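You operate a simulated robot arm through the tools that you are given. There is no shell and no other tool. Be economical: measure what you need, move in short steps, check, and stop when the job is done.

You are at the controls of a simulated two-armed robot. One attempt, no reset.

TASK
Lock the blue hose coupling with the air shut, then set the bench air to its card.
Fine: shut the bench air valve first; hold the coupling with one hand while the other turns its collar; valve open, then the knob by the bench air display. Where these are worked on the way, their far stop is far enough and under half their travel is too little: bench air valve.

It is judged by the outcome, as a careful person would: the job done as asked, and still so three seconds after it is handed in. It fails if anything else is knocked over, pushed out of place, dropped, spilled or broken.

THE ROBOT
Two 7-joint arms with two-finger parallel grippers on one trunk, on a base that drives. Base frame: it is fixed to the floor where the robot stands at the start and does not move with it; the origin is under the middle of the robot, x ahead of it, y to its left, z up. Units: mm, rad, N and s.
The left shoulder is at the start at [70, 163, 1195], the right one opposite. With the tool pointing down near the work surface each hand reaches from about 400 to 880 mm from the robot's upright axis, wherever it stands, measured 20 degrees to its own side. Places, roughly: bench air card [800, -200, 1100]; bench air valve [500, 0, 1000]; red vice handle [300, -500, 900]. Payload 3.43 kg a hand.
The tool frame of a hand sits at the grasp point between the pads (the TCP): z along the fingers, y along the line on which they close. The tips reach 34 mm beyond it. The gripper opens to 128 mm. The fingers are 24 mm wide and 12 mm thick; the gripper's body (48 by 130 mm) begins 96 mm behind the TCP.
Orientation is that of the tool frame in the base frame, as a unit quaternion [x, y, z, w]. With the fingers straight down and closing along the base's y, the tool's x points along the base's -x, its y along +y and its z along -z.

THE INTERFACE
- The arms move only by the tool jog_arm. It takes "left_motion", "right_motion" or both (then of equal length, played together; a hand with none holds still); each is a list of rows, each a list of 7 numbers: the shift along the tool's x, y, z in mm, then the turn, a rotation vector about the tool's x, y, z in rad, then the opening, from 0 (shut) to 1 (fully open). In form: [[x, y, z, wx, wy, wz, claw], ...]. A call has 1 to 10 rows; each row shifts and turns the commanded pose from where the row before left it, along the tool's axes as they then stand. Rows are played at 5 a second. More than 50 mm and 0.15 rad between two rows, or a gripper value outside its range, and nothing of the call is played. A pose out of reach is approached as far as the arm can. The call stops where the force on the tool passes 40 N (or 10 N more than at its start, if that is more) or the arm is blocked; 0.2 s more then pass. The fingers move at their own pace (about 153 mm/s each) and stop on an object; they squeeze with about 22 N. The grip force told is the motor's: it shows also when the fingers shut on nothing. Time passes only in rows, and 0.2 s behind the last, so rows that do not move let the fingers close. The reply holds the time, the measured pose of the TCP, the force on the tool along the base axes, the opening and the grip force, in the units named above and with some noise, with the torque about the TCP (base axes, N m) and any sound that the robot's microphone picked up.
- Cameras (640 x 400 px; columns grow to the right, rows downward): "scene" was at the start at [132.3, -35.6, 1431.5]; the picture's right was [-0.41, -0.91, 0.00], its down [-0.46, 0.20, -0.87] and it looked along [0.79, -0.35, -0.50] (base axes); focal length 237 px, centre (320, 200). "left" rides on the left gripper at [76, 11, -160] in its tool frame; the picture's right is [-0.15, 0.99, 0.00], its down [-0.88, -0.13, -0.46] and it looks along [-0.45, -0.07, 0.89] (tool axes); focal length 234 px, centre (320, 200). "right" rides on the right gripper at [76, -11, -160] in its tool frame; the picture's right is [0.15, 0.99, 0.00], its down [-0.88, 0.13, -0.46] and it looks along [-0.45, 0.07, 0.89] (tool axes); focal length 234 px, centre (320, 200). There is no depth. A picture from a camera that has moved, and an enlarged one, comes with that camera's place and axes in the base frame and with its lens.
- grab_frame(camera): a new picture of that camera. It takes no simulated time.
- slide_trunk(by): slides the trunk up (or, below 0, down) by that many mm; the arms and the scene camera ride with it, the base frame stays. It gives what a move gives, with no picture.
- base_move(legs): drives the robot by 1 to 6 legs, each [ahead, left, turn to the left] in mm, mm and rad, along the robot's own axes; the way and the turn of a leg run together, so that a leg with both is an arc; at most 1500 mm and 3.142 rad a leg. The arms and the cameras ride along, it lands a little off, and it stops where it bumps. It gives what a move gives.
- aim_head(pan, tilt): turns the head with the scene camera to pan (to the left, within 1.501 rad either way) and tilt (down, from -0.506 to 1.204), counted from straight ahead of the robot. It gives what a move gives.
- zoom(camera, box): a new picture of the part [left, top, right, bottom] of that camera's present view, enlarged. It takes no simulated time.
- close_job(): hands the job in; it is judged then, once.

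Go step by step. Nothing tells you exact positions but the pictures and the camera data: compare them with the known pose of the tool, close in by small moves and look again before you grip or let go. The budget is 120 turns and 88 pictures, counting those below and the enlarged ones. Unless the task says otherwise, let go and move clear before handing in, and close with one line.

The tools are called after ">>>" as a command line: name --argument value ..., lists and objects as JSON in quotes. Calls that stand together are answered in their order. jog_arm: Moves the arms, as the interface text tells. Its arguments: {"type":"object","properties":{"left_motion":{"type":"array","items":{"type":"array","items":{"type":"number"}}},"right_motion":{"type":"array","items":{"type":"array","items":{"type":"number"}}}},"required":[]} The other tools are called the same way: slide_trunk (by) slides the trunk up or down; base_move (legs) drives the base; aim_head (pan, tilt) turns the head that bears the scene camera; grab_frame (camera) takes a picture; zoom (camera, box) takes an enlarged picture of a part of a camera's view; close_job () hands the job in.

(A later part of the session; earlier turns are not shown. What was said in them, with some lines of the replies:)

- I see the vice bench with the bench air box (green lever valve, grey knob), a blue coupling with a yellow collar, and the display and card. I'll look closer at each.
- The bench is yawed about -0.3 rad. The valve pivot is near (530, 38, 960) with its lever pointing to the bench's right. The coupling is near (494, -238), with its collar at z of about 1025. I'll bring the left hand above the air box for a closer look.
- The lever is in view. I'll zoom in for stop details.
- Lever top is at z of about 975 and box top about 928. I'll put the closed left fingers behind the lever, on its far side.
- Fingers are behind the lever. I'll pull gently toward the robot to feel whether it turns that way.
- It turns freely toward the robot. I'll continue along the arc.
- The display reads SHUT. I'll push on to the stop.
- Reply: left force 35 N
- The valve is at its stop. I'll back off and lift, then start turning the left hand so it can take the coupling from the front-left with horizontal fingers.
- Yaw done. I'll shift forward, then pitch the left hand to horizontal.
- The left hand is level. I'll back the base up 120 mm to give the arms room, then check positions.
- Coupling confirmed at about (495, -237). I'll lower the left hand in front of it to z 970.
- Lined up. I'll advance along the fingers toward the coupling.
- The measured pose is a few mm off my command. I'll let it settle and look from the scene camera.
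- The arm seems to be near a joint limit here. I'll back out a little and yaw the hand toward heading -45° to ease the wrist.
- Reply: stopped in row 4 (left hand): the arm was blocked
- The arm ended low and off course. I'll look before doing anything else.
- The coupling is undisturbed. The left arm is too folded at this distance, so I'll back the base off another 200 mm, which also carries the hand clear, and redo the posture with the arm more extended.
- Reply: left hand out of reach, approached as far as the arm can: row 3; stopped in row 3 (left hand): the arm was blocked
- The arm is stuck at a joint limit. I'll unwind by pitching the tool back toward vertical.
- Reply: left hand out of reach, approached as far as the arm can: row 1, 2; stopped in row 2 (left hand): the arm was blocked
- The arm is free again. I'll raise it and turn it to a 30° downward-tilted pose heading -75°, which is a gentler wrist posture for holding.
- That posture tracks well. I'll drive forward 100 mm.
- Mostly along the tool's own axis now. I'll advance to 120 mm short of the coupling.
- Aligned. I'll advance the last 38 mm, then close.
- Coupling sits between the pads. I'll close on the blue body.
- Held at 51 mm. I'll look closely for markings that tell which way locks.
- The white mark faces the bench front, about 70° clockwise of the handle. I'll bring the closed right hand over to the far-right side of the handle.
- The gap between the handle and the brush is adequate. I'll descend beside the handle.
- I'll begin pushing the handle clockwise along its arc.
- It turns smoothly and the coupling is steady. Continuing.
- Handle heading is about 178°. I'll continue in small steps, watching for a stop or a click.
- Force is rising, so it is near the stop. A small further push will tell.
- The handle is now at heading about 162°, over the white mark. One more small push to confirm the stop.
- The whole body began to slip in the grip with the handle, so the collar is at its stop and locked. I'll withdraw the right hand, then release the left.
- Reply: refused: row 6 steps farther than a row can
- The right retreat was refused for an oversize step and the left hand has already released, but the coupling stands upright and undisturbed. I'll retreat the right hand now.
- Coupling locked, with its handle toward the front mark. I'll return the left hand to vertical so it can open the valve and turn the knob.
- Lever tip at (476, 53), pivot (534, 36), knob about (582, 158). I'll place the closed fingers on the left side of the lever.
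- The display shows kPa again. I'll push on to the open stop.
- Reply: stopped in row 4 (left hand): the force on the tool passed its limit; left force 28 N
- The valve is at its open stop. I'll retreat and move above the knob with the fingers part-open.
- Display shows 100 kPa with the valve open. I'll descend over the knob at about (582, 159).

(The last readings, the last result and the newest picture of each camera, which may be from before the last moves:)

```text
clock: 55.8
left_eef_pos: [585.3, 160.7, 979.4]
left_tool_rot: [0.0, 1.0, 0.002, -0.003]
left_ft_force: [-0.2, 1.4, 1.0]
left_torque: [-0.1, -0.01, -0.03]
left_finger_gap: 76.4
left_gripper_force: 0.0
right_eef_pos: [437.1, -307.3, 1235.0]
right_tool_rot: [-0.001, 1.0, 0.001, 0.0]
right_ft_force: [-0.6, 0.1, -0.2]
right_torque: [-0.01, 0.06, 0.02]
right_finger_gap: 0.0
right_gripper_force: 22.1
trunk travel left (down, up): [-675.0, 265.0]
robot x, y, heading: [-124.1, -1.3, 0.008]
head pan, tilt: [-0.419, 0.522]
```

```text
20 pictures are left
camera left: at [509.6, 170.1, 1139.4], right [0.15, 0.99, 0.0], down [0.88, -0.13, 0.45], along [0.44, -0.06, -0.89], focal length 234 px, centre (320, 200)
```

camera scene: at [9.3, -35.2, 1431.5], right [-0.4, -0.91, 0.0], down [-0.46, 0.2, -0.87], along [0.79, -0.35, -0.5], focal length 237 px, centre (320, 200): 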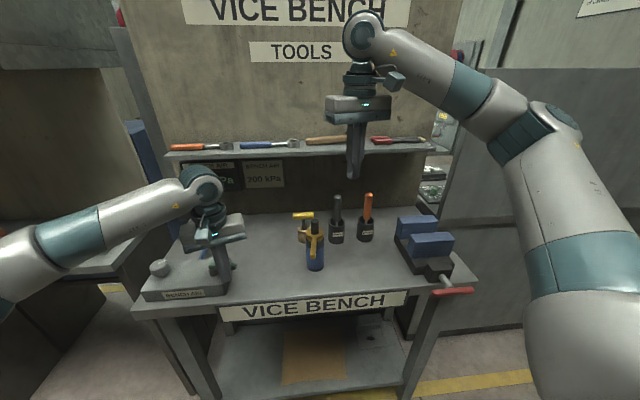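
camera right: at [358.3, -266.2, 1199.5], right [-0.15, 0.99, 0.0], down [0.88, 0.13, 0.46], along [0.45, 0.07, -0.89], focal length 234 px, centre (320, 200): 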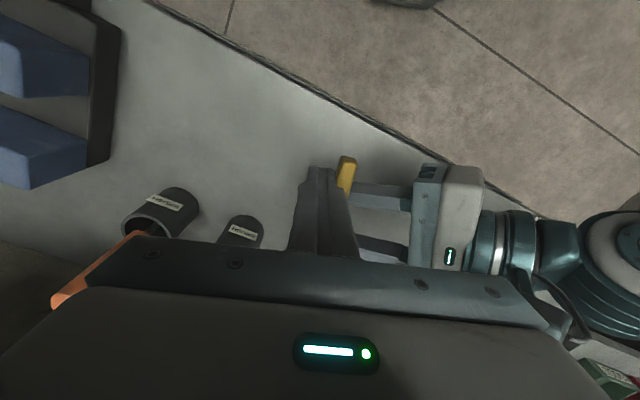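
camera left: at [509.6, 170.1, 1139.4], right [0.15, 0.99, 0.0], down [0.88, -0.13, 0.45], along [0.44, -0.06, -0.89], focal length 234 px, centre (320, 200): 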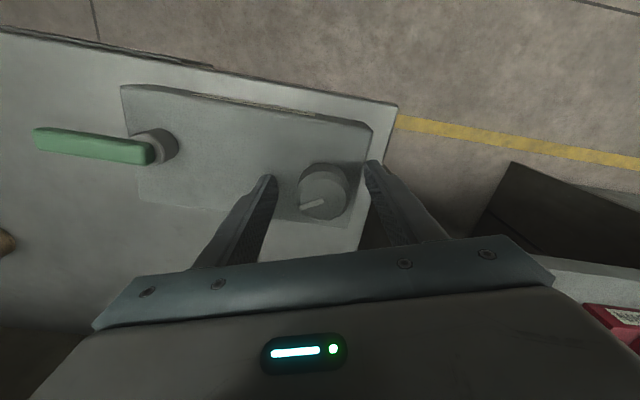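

Knob is between the pads. Closing.

>>> jog_arm --left_motion '[[0, 0, 0, 0, 0, 0, 0.4], [0, 0, 0, 0, 0, 0, 0.25], [0, 0, 0, 0, 0, 0, 0.2], [0, 0, 0, 0, 0, 0, 0.2]]'

>>> jog_arm --left_motion '[[0, 0, 0, 0, 0, 0.1, 0.2], [0, 0, 0, 0, 0, 0.1, 0.2]]'

>>> zoom --camera "scene" --box '[120, 150, 300, 310]'

```text
clock: 56.8
left_eef_pos: [583.5, 164.7, 980.0]
left_tool_rot: [0.0, 1.0, 0.003, -0.004]
left_ft_force: [2.7, 9.5, 5.7]
left_torque: [-1.13, -0.25, 0.0]
left_finger_gap: 40.8
left_gripper_force: 45.3
right_eef_pos: [437.4, -306.5, 1233.4]
right_tool_rot: [-0.002, 1.0, 0.0, 0.002]
right_ft_force: [-1.0, -0.5, 0.6]
right_torque: [-0.02, 0.01, 0.02]
right_finger_gap: 0.2
right_gripper_force: 22.7
trunk travel left (down, up): [-675.0, 265.0]
robot x, y, heading: [-124.4, 1.2, 0.001]
head pan, tilt: [-0.419, 0.522]
```

```text
clock: 57.4
left_eef_pos: [583.6, 163.5, 979.2]
left_tool_rot: [0.1, 0.995, 0.002, -0.004]
left_ft_force: [6.0, 14.6, 5.6]
left_torque: [-0.34, -0.74, 0.09]
left_finger_gap: 41.1
left_gripper_force: 45.0
right_eef_pos: [438.4, -304.4, 1234.0]
right_tool_rot: [-0.002, 1.0, 0.0, 0.0]
right_ft_force: [-1.1, 0.4, 0.6]
right_torque: [0.0, -0.02, 0.03]
right_finger_gap: 0.0
right_gripper_force: 22.3
trunk travel left (down, up): [-675.0, 265.0]
robot x, y, heading: [-116.5, 1.4, 0.003]
head pan, tilt: [-0.419, 0.522]
```

```text
2.50 times, centred on (210, 230) of scene
camera zoom: at [8.8, -31.7, 1431.6], right [-0.4, -0.92, 0.0], down [-0.46, 0.2, -0.87], along [0.79, -0.35, -0.5], focal length 592 px, centre (595, 125)
```

zoom: 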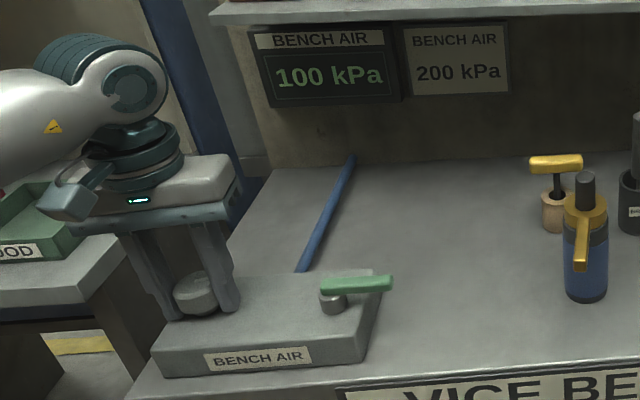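

The reading has not changed after 0.2 rad. I'll trim laterally to relieve side force and turn further clockwise.

>>> jog_arm --left_motion '[[0, 3, 0, 0, 0, 0, 0.2], [0, 0, 0, 0, 0, 0.12, 0.2], [0, 0, 0, 0, 0, 0.12, 0.2], [0, 0, 0, 0, 0, 0.12, 0.2]]'

>>> zoom --camera "scene" --box '[120, 150, 300, 310]'

>>> grab_frame --camera "left"

```text
clock: 58.4
left_eef_pos: [583.0, 165.2, 979.2]
left_tool_rot: [0.277, 0.961, 0.001, -0.006]
left_ft_force: [6.9, 5.6, 2.4]
left_torque: [0.05, -1.16, 0.05]
left_finger_gap: 40.8
left_gripper_force: 45.3
right_eef_pos: [438.5, -306.6, 1234.4]
right_tool_rot: [-0.001, 1.0, 0.0, 0.0]
right_ft_force: [-0.1, -0.7, -0.1]
right_torque: [0.02, -0.01, -0.03]
right_finger_gap: 0.0
right_gripper_force: 21.9
trunk travel left (down, up): [-675.0, 265.0]
robot x, y, heading: [-120.4, -0.4, 0.003]
head pan, tilt: [-0.419, 0.522]
```

```text
2.50 times, centred on (210, 230) of scene
camera zoom: at [9.4, -33.3, 1431.4], right [-0.4, -0.92, 0.0], down [-0.46, 0.2, -0.87], along [0.79, -0.35, -0.5], focal length 592 px, centre (595, 125)
```

zoom: 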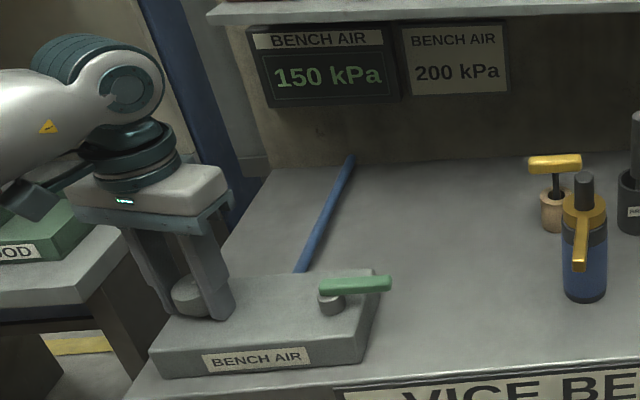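

```text
17 pictures are left
camera left: at [527.9, 212.2, 1139.5], right [0.65, 0.76, 0.0], down [0.68, -0.58, 0.45], along [0.34, -0.29, -0.9], focal length 234 px, centre (320, 200)
```

left: 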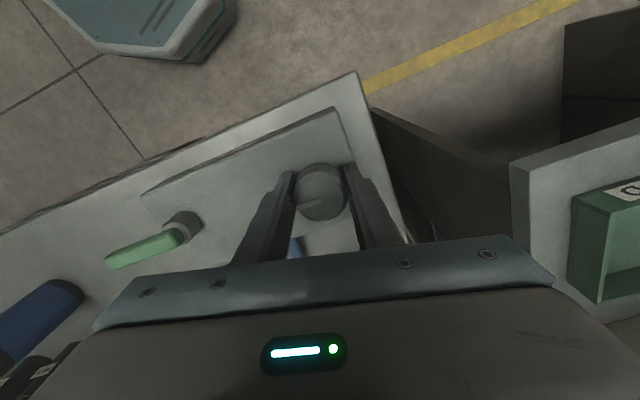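

150 kPa at 0.56 rad, so clockwise is right and the steps are about 0.5 rad per 50 kPa. I'll turn about 0.48 more.

>>> jog_arm --left_motion '[[0, 0, 0, 0, 0, 0.12, 0.2], [0, 0, 0, 0, 0, 0.12, 0.2], [0, 0, 0, 0, 0, 0.12, 0.2]]'

>>> zoom --camera "scene" --box '[180, 150, 300, 200]'

```text
clock: 59.2
left_eef_pos: [584.2, 164.9, 978.5]
left_tool_rot: [0.361, 0.932, 0.001, -0.005]
left_ft_force: [9.7, 5.3, 1.8]
left_torque: [0.94, -0.54, 0.02]
left_finger_gap: 41.0
left_gripper_force: 45.1
left hand out of reach, approached as far as the arm can: row 2, 3
right_eef_pos: [438.7, -306.7, 1233.3]
right_tool_rot: [-0.001, 1.0, 0.002, 0.0]
right_ft_force: [-0.2, -0.6, -0.9]
right_torque: [0.03, 0.0, 0.01]
right_finger_gap: 0.2
right_gripper_force: 22.0
trunk travel left (down, up): [-675.0, 265.0]
robot x, y, heading: [-121.4, -0.5, 0.004]
head pan, tilt: [-0.419, 0.522]
```

```text
5.33 times, centred on (240, 175) of scene
camera zoom: at [9.9, -33.4, 1431.4], right [-0.4, -0.92, 0.0], down [-0.46, 0.2, -0.87], along [0.79, -0.35, -0.5], focal length 1264 px, centre (747, 333)
```

zoom: 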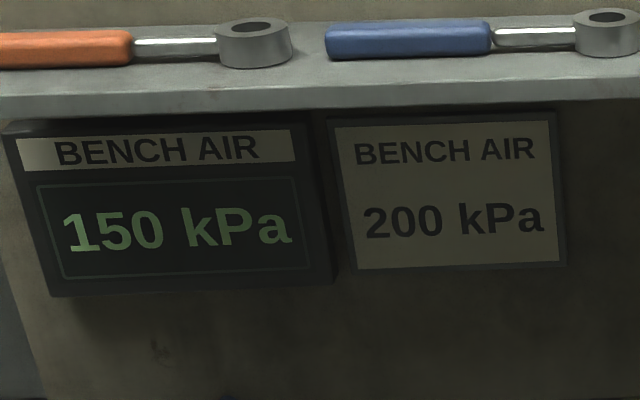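

The wrist hit its limit at about 0.74 rad. I'll release, rotate back, regrip and finish.

>>> jog_arm --left_motion '[[0, 0, 0, 0, 0, 0, 0.4], [0, 0, 0, 0, 0, 0, 0.6], [0, 0, 0, 0, 0, -0.14, 0.6], [0, 0, 0, 0, 0, -0.14, 0.6], [0, 0, 0, 0, 0, -0.14, 0.6], [0, 0, 0, 0, 0, -0.14, 0.6], [0, 0, 0, 0, 0, -0.14, 0.6], [0, 0, 0, 0, 0, -0.14, 0.6], [0, 0, 0, 0, 0, -0.1, 0.6]]'

>>> grab_frame --camera "left"

>>> zoom --camera "scene" --box '[120, 150, 300, 310]'

```text
clock: 61.2
left_eef_pos: [584.5, 164.8, 980.0]
left_tool_rot: [-0.101, 0.995, 0.004, -0.005]
left_ft_force: [-0.7, -0.1, 0.0]
left_torque: [0.0, -0.02, 0.02]
left_finger_gap: 76.8
left_gripper_force: 0.0
right_eef_pos: [438.2, -307.8, 1233.6]
right_tool_rot: [-0.001, 1.0, 0.001, 0.0]
right_ft_force: [0.6, 0.5, -0.2]
right_torque: [-0.01, -0.01, 0.0]
right_finger_gap: 0.2
right_gripper_force: 21.7
trunk travel left (down, up): [-675.0, 265.0]
robot x, y, heading: [-125.4, 0.2, 0.002]
head pan, tilt: [-0.419, 0.522]
```

```text
15 pictures are left
camera left: at [509.1, 157.9, 1139.6], right [-0.06, 1.0, 0.01], down [0.89, 0.05, 0.45], along [0.45, 0.03, -0.89], focal length 234 px, centre (320, 200)
```

left: 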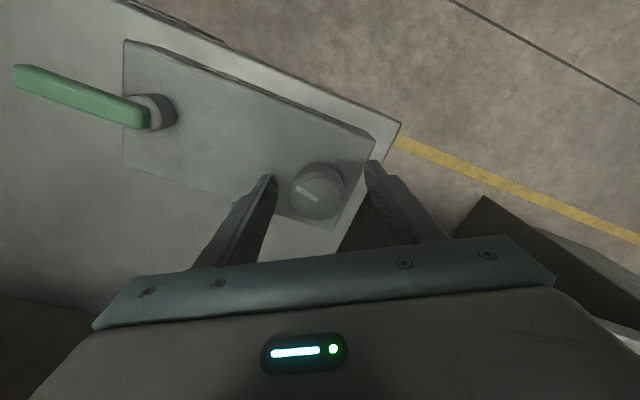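

```text
2.50 times, centred on (210, 230) of scene
camera zoom: at [8.8, -34.0, 1431.5], right [-0.4, -0.92, 0.0], down [-0.46, 0.2, -0.87], along [0.79, -0.35, -0.5], focal length 592 px, centre (595, 125)
```

zoom: 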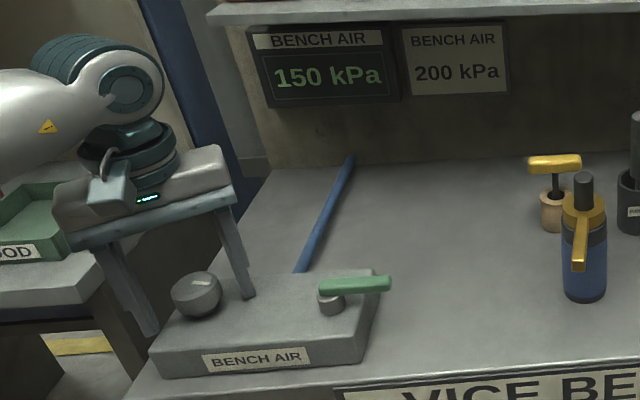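

Knob is at about 150 kPa, with the pointer turned about 32°. I'll regrip and turn about 0.5 rad more.

>>> jog_arm --left_motion '[[0, 0, 0, 0, 0, 0, 0.4], [0, 0, 0, 0, 0, 0, 0.25], [0, 0, 0, 0, 0, 0, 0.2], [0, 0, 0, 0, 0, 0, 0.2], [0, 0, 0, 0, 0, 0.13, 0.2], [0, 0, 0, 0, 0, 0.13, 0.2], [0, 0, 0, 0, 0, 0.13, 0.2], [0, 0, 0, 0, 0, 0.11, 0.2]]'

>>> zoom --camera "scene" --box '[180, 150, 300, 200]'

```text
clock: 63.0
left_eef_pos: [584.1, 163.9, 979.3]
left_tool_rot: [0.15, 0.989, 0.002, -0.005]
left_ft_force: [1.6, -5.7, -5.1]
left_torque: [-0.57, -1.09, 0.0]
left_finger_gap: 41.6
left_gripper_force: 45.3
right_eef_pos: [439.0, -308.8, 1233.2]
right_tool_rot: [-0.001, 1.0, 0.001, 0.0]
right_ft_force: [-0.2, -0.3, 1.4]
right_torque: [0.0, 0.01, 0.01]
right_finger_gap: 0.2
right_gripper_force: 22.1
trunk travel left (down, up): [-675.0, 265.0]
robot x, y, heading: [-121.2, -0.1, 0.001]
head pan, tilt: [-0.419, 0.522]
```

```text
5.33 times, centred on (240, 175) of scene
camera zoom: at [9.3, -34.7, 1431.4], right [-0.4, -0.92, 0.0], down [-0.46, 0.2, -0.87], along [0.79, -0.35, -0.5], focal length 1264 px, centre (747, 333)
```

zoom: 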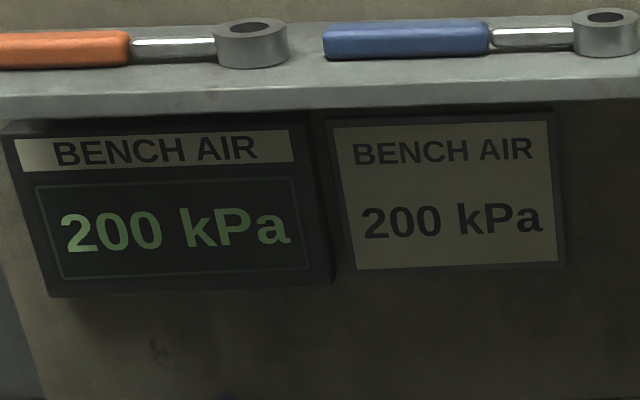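

Display reads 200 kPa, matching the card. I'll release, lift clear and verify everything.

>>> jog_arm --left_motion '[[0, 0, 0, 0, 0, 0, 0.35], [0, 0, 0, 0, 0, 0, 0.5], [0, 0, 0, 0, 0, 0, 0.6], [0, 0, -30, 0, 0, 0, 0.6], [0, 0, -45, 0, 0, 0, 0.6], [0, 0, -45, 0, 0, 0, 0.6], [0, 0, -45, 0, 0, 0, 0.6], [0, 0, 0, 0, 0, 0, 0.6], [0, 0, 0, 0, 0, 0, 0.6]]'

>>> grab_frame --camera "scene"

>>> zoom --camera "scene" --box '[120, 150, 300, 310]'

>>> zoom --camera "right" --box '[250, 80, 470, 230]'

```text
clock: 65.0
left_eef_pos: [587.8, 164.3, 1147.0]
left_tool_rot: [0.149, 0.989, 0.003, -0.005]
left_ft_force: [-0.8, -0.6, 0.2]
left_torque: [0.0, 0.03, 0.0]
left_finger_gap: 76.8
left_gripper_force: 0.0
right_eef_pos: [437.6, -308.1, 1233.5]
right_tool_rot: [-0.001, 1.0, 0.0, 0.0]
right_ft_force: [0.1, 0.7, -0.5]
right_torque: [0.01, 0.0, -0.01]
right_finger_gap: 0.1
right_gripper_force: 21.9
trunk travel left (down, up): [-675.0, 265.0]
robot x, y, heading: [-125.0, 1.0, 0.003]
head pan, tilt: [-0.419, 0.522]
```

```text
12 pictures are left
camera scene: at [8.6, -34.1, 1431.5], right [-0.4, -0.92, 0.0], down [-0.46, 0.2, -0.87], along [0.79, -0.35, -0.5], focal length 237 px, centre (320, 200)
```

scene: 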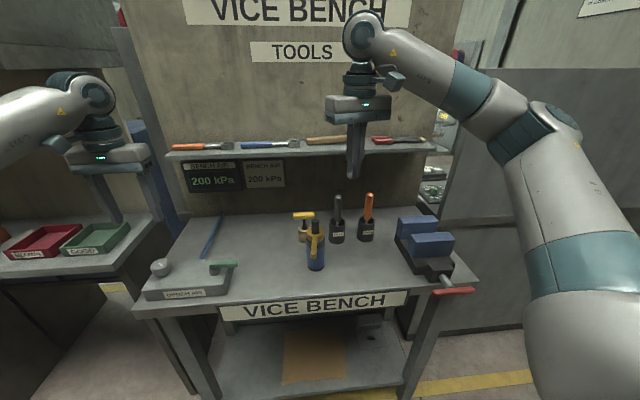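

```text
2.50 times, centred on (210, 230) of scene
camera zoom: at [8.6, -34.1, 1431.5], right [-0.4, -0.92, 0.0], down [-0.46, 0.2, -0.87], along [0.79, -0.35, -0.5], focal length 592 px, centre (595, 125)
```

zoom: 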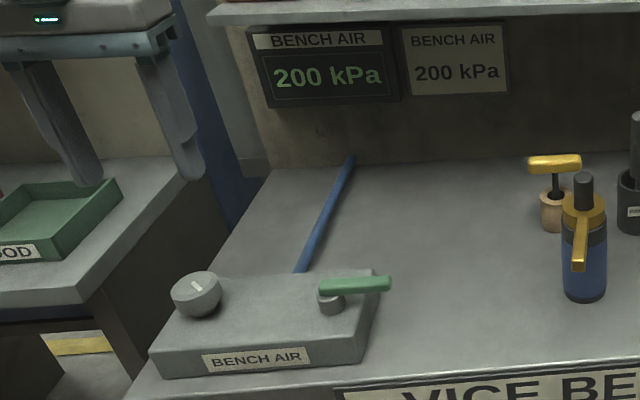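

```text
2.67 times, centred on (360, 155) of right
camera zoom: at [362.4, -318.4, 1392.4], right [-0.15, 0.99, 0.0], down [0.88, 0.13, 0.46], along [0.45, 0.07, -0.89], focal length 624 px, centre (213, 320)
```

zoom: 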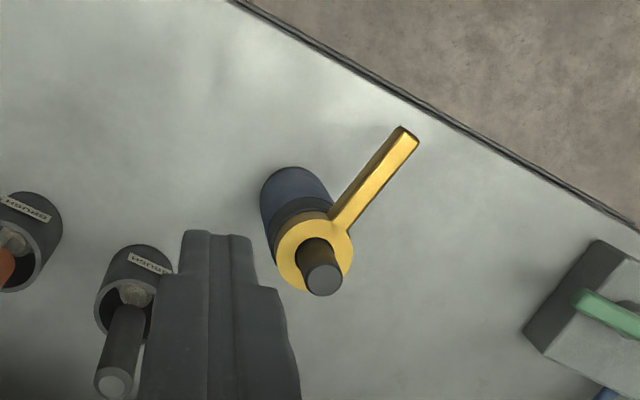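

All looks right. A last zoom on the coupling to confirm the handle still sits over its mark.

>>> zoom --camera "scene" --box '[285, 205, 350, 280]'

```text
5.33 times, centred on (318, 242) of scene
camera zoom: at [8.6, -34.1, 1431.5], right [-0.4, -0.92, 0.0], down [-0.46, 0.2, -0.87], along [0.79, -0.35, -0.5], focal length 1264 px, centre (333, -27)
```

zoom: 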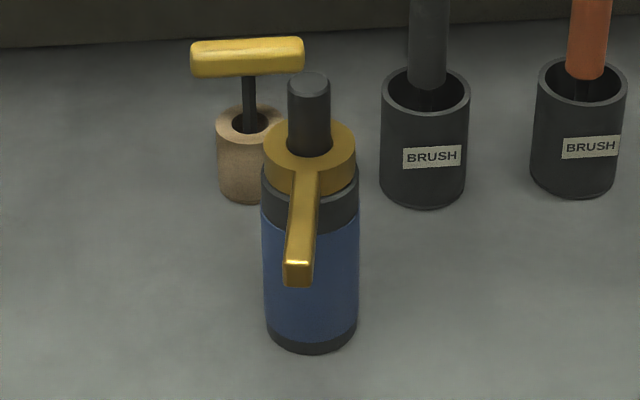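

The handle covers its mark, the valve is open at its stop, the display reads 200 kPa to match the card, and both hands are clear. Handing in.

>>> close_job

```text
The job is handed in.
```

I locked the blue coupling with the air shut, reopened the bench air valve to its stop, and set the bench air to 200 kPa to match its card.
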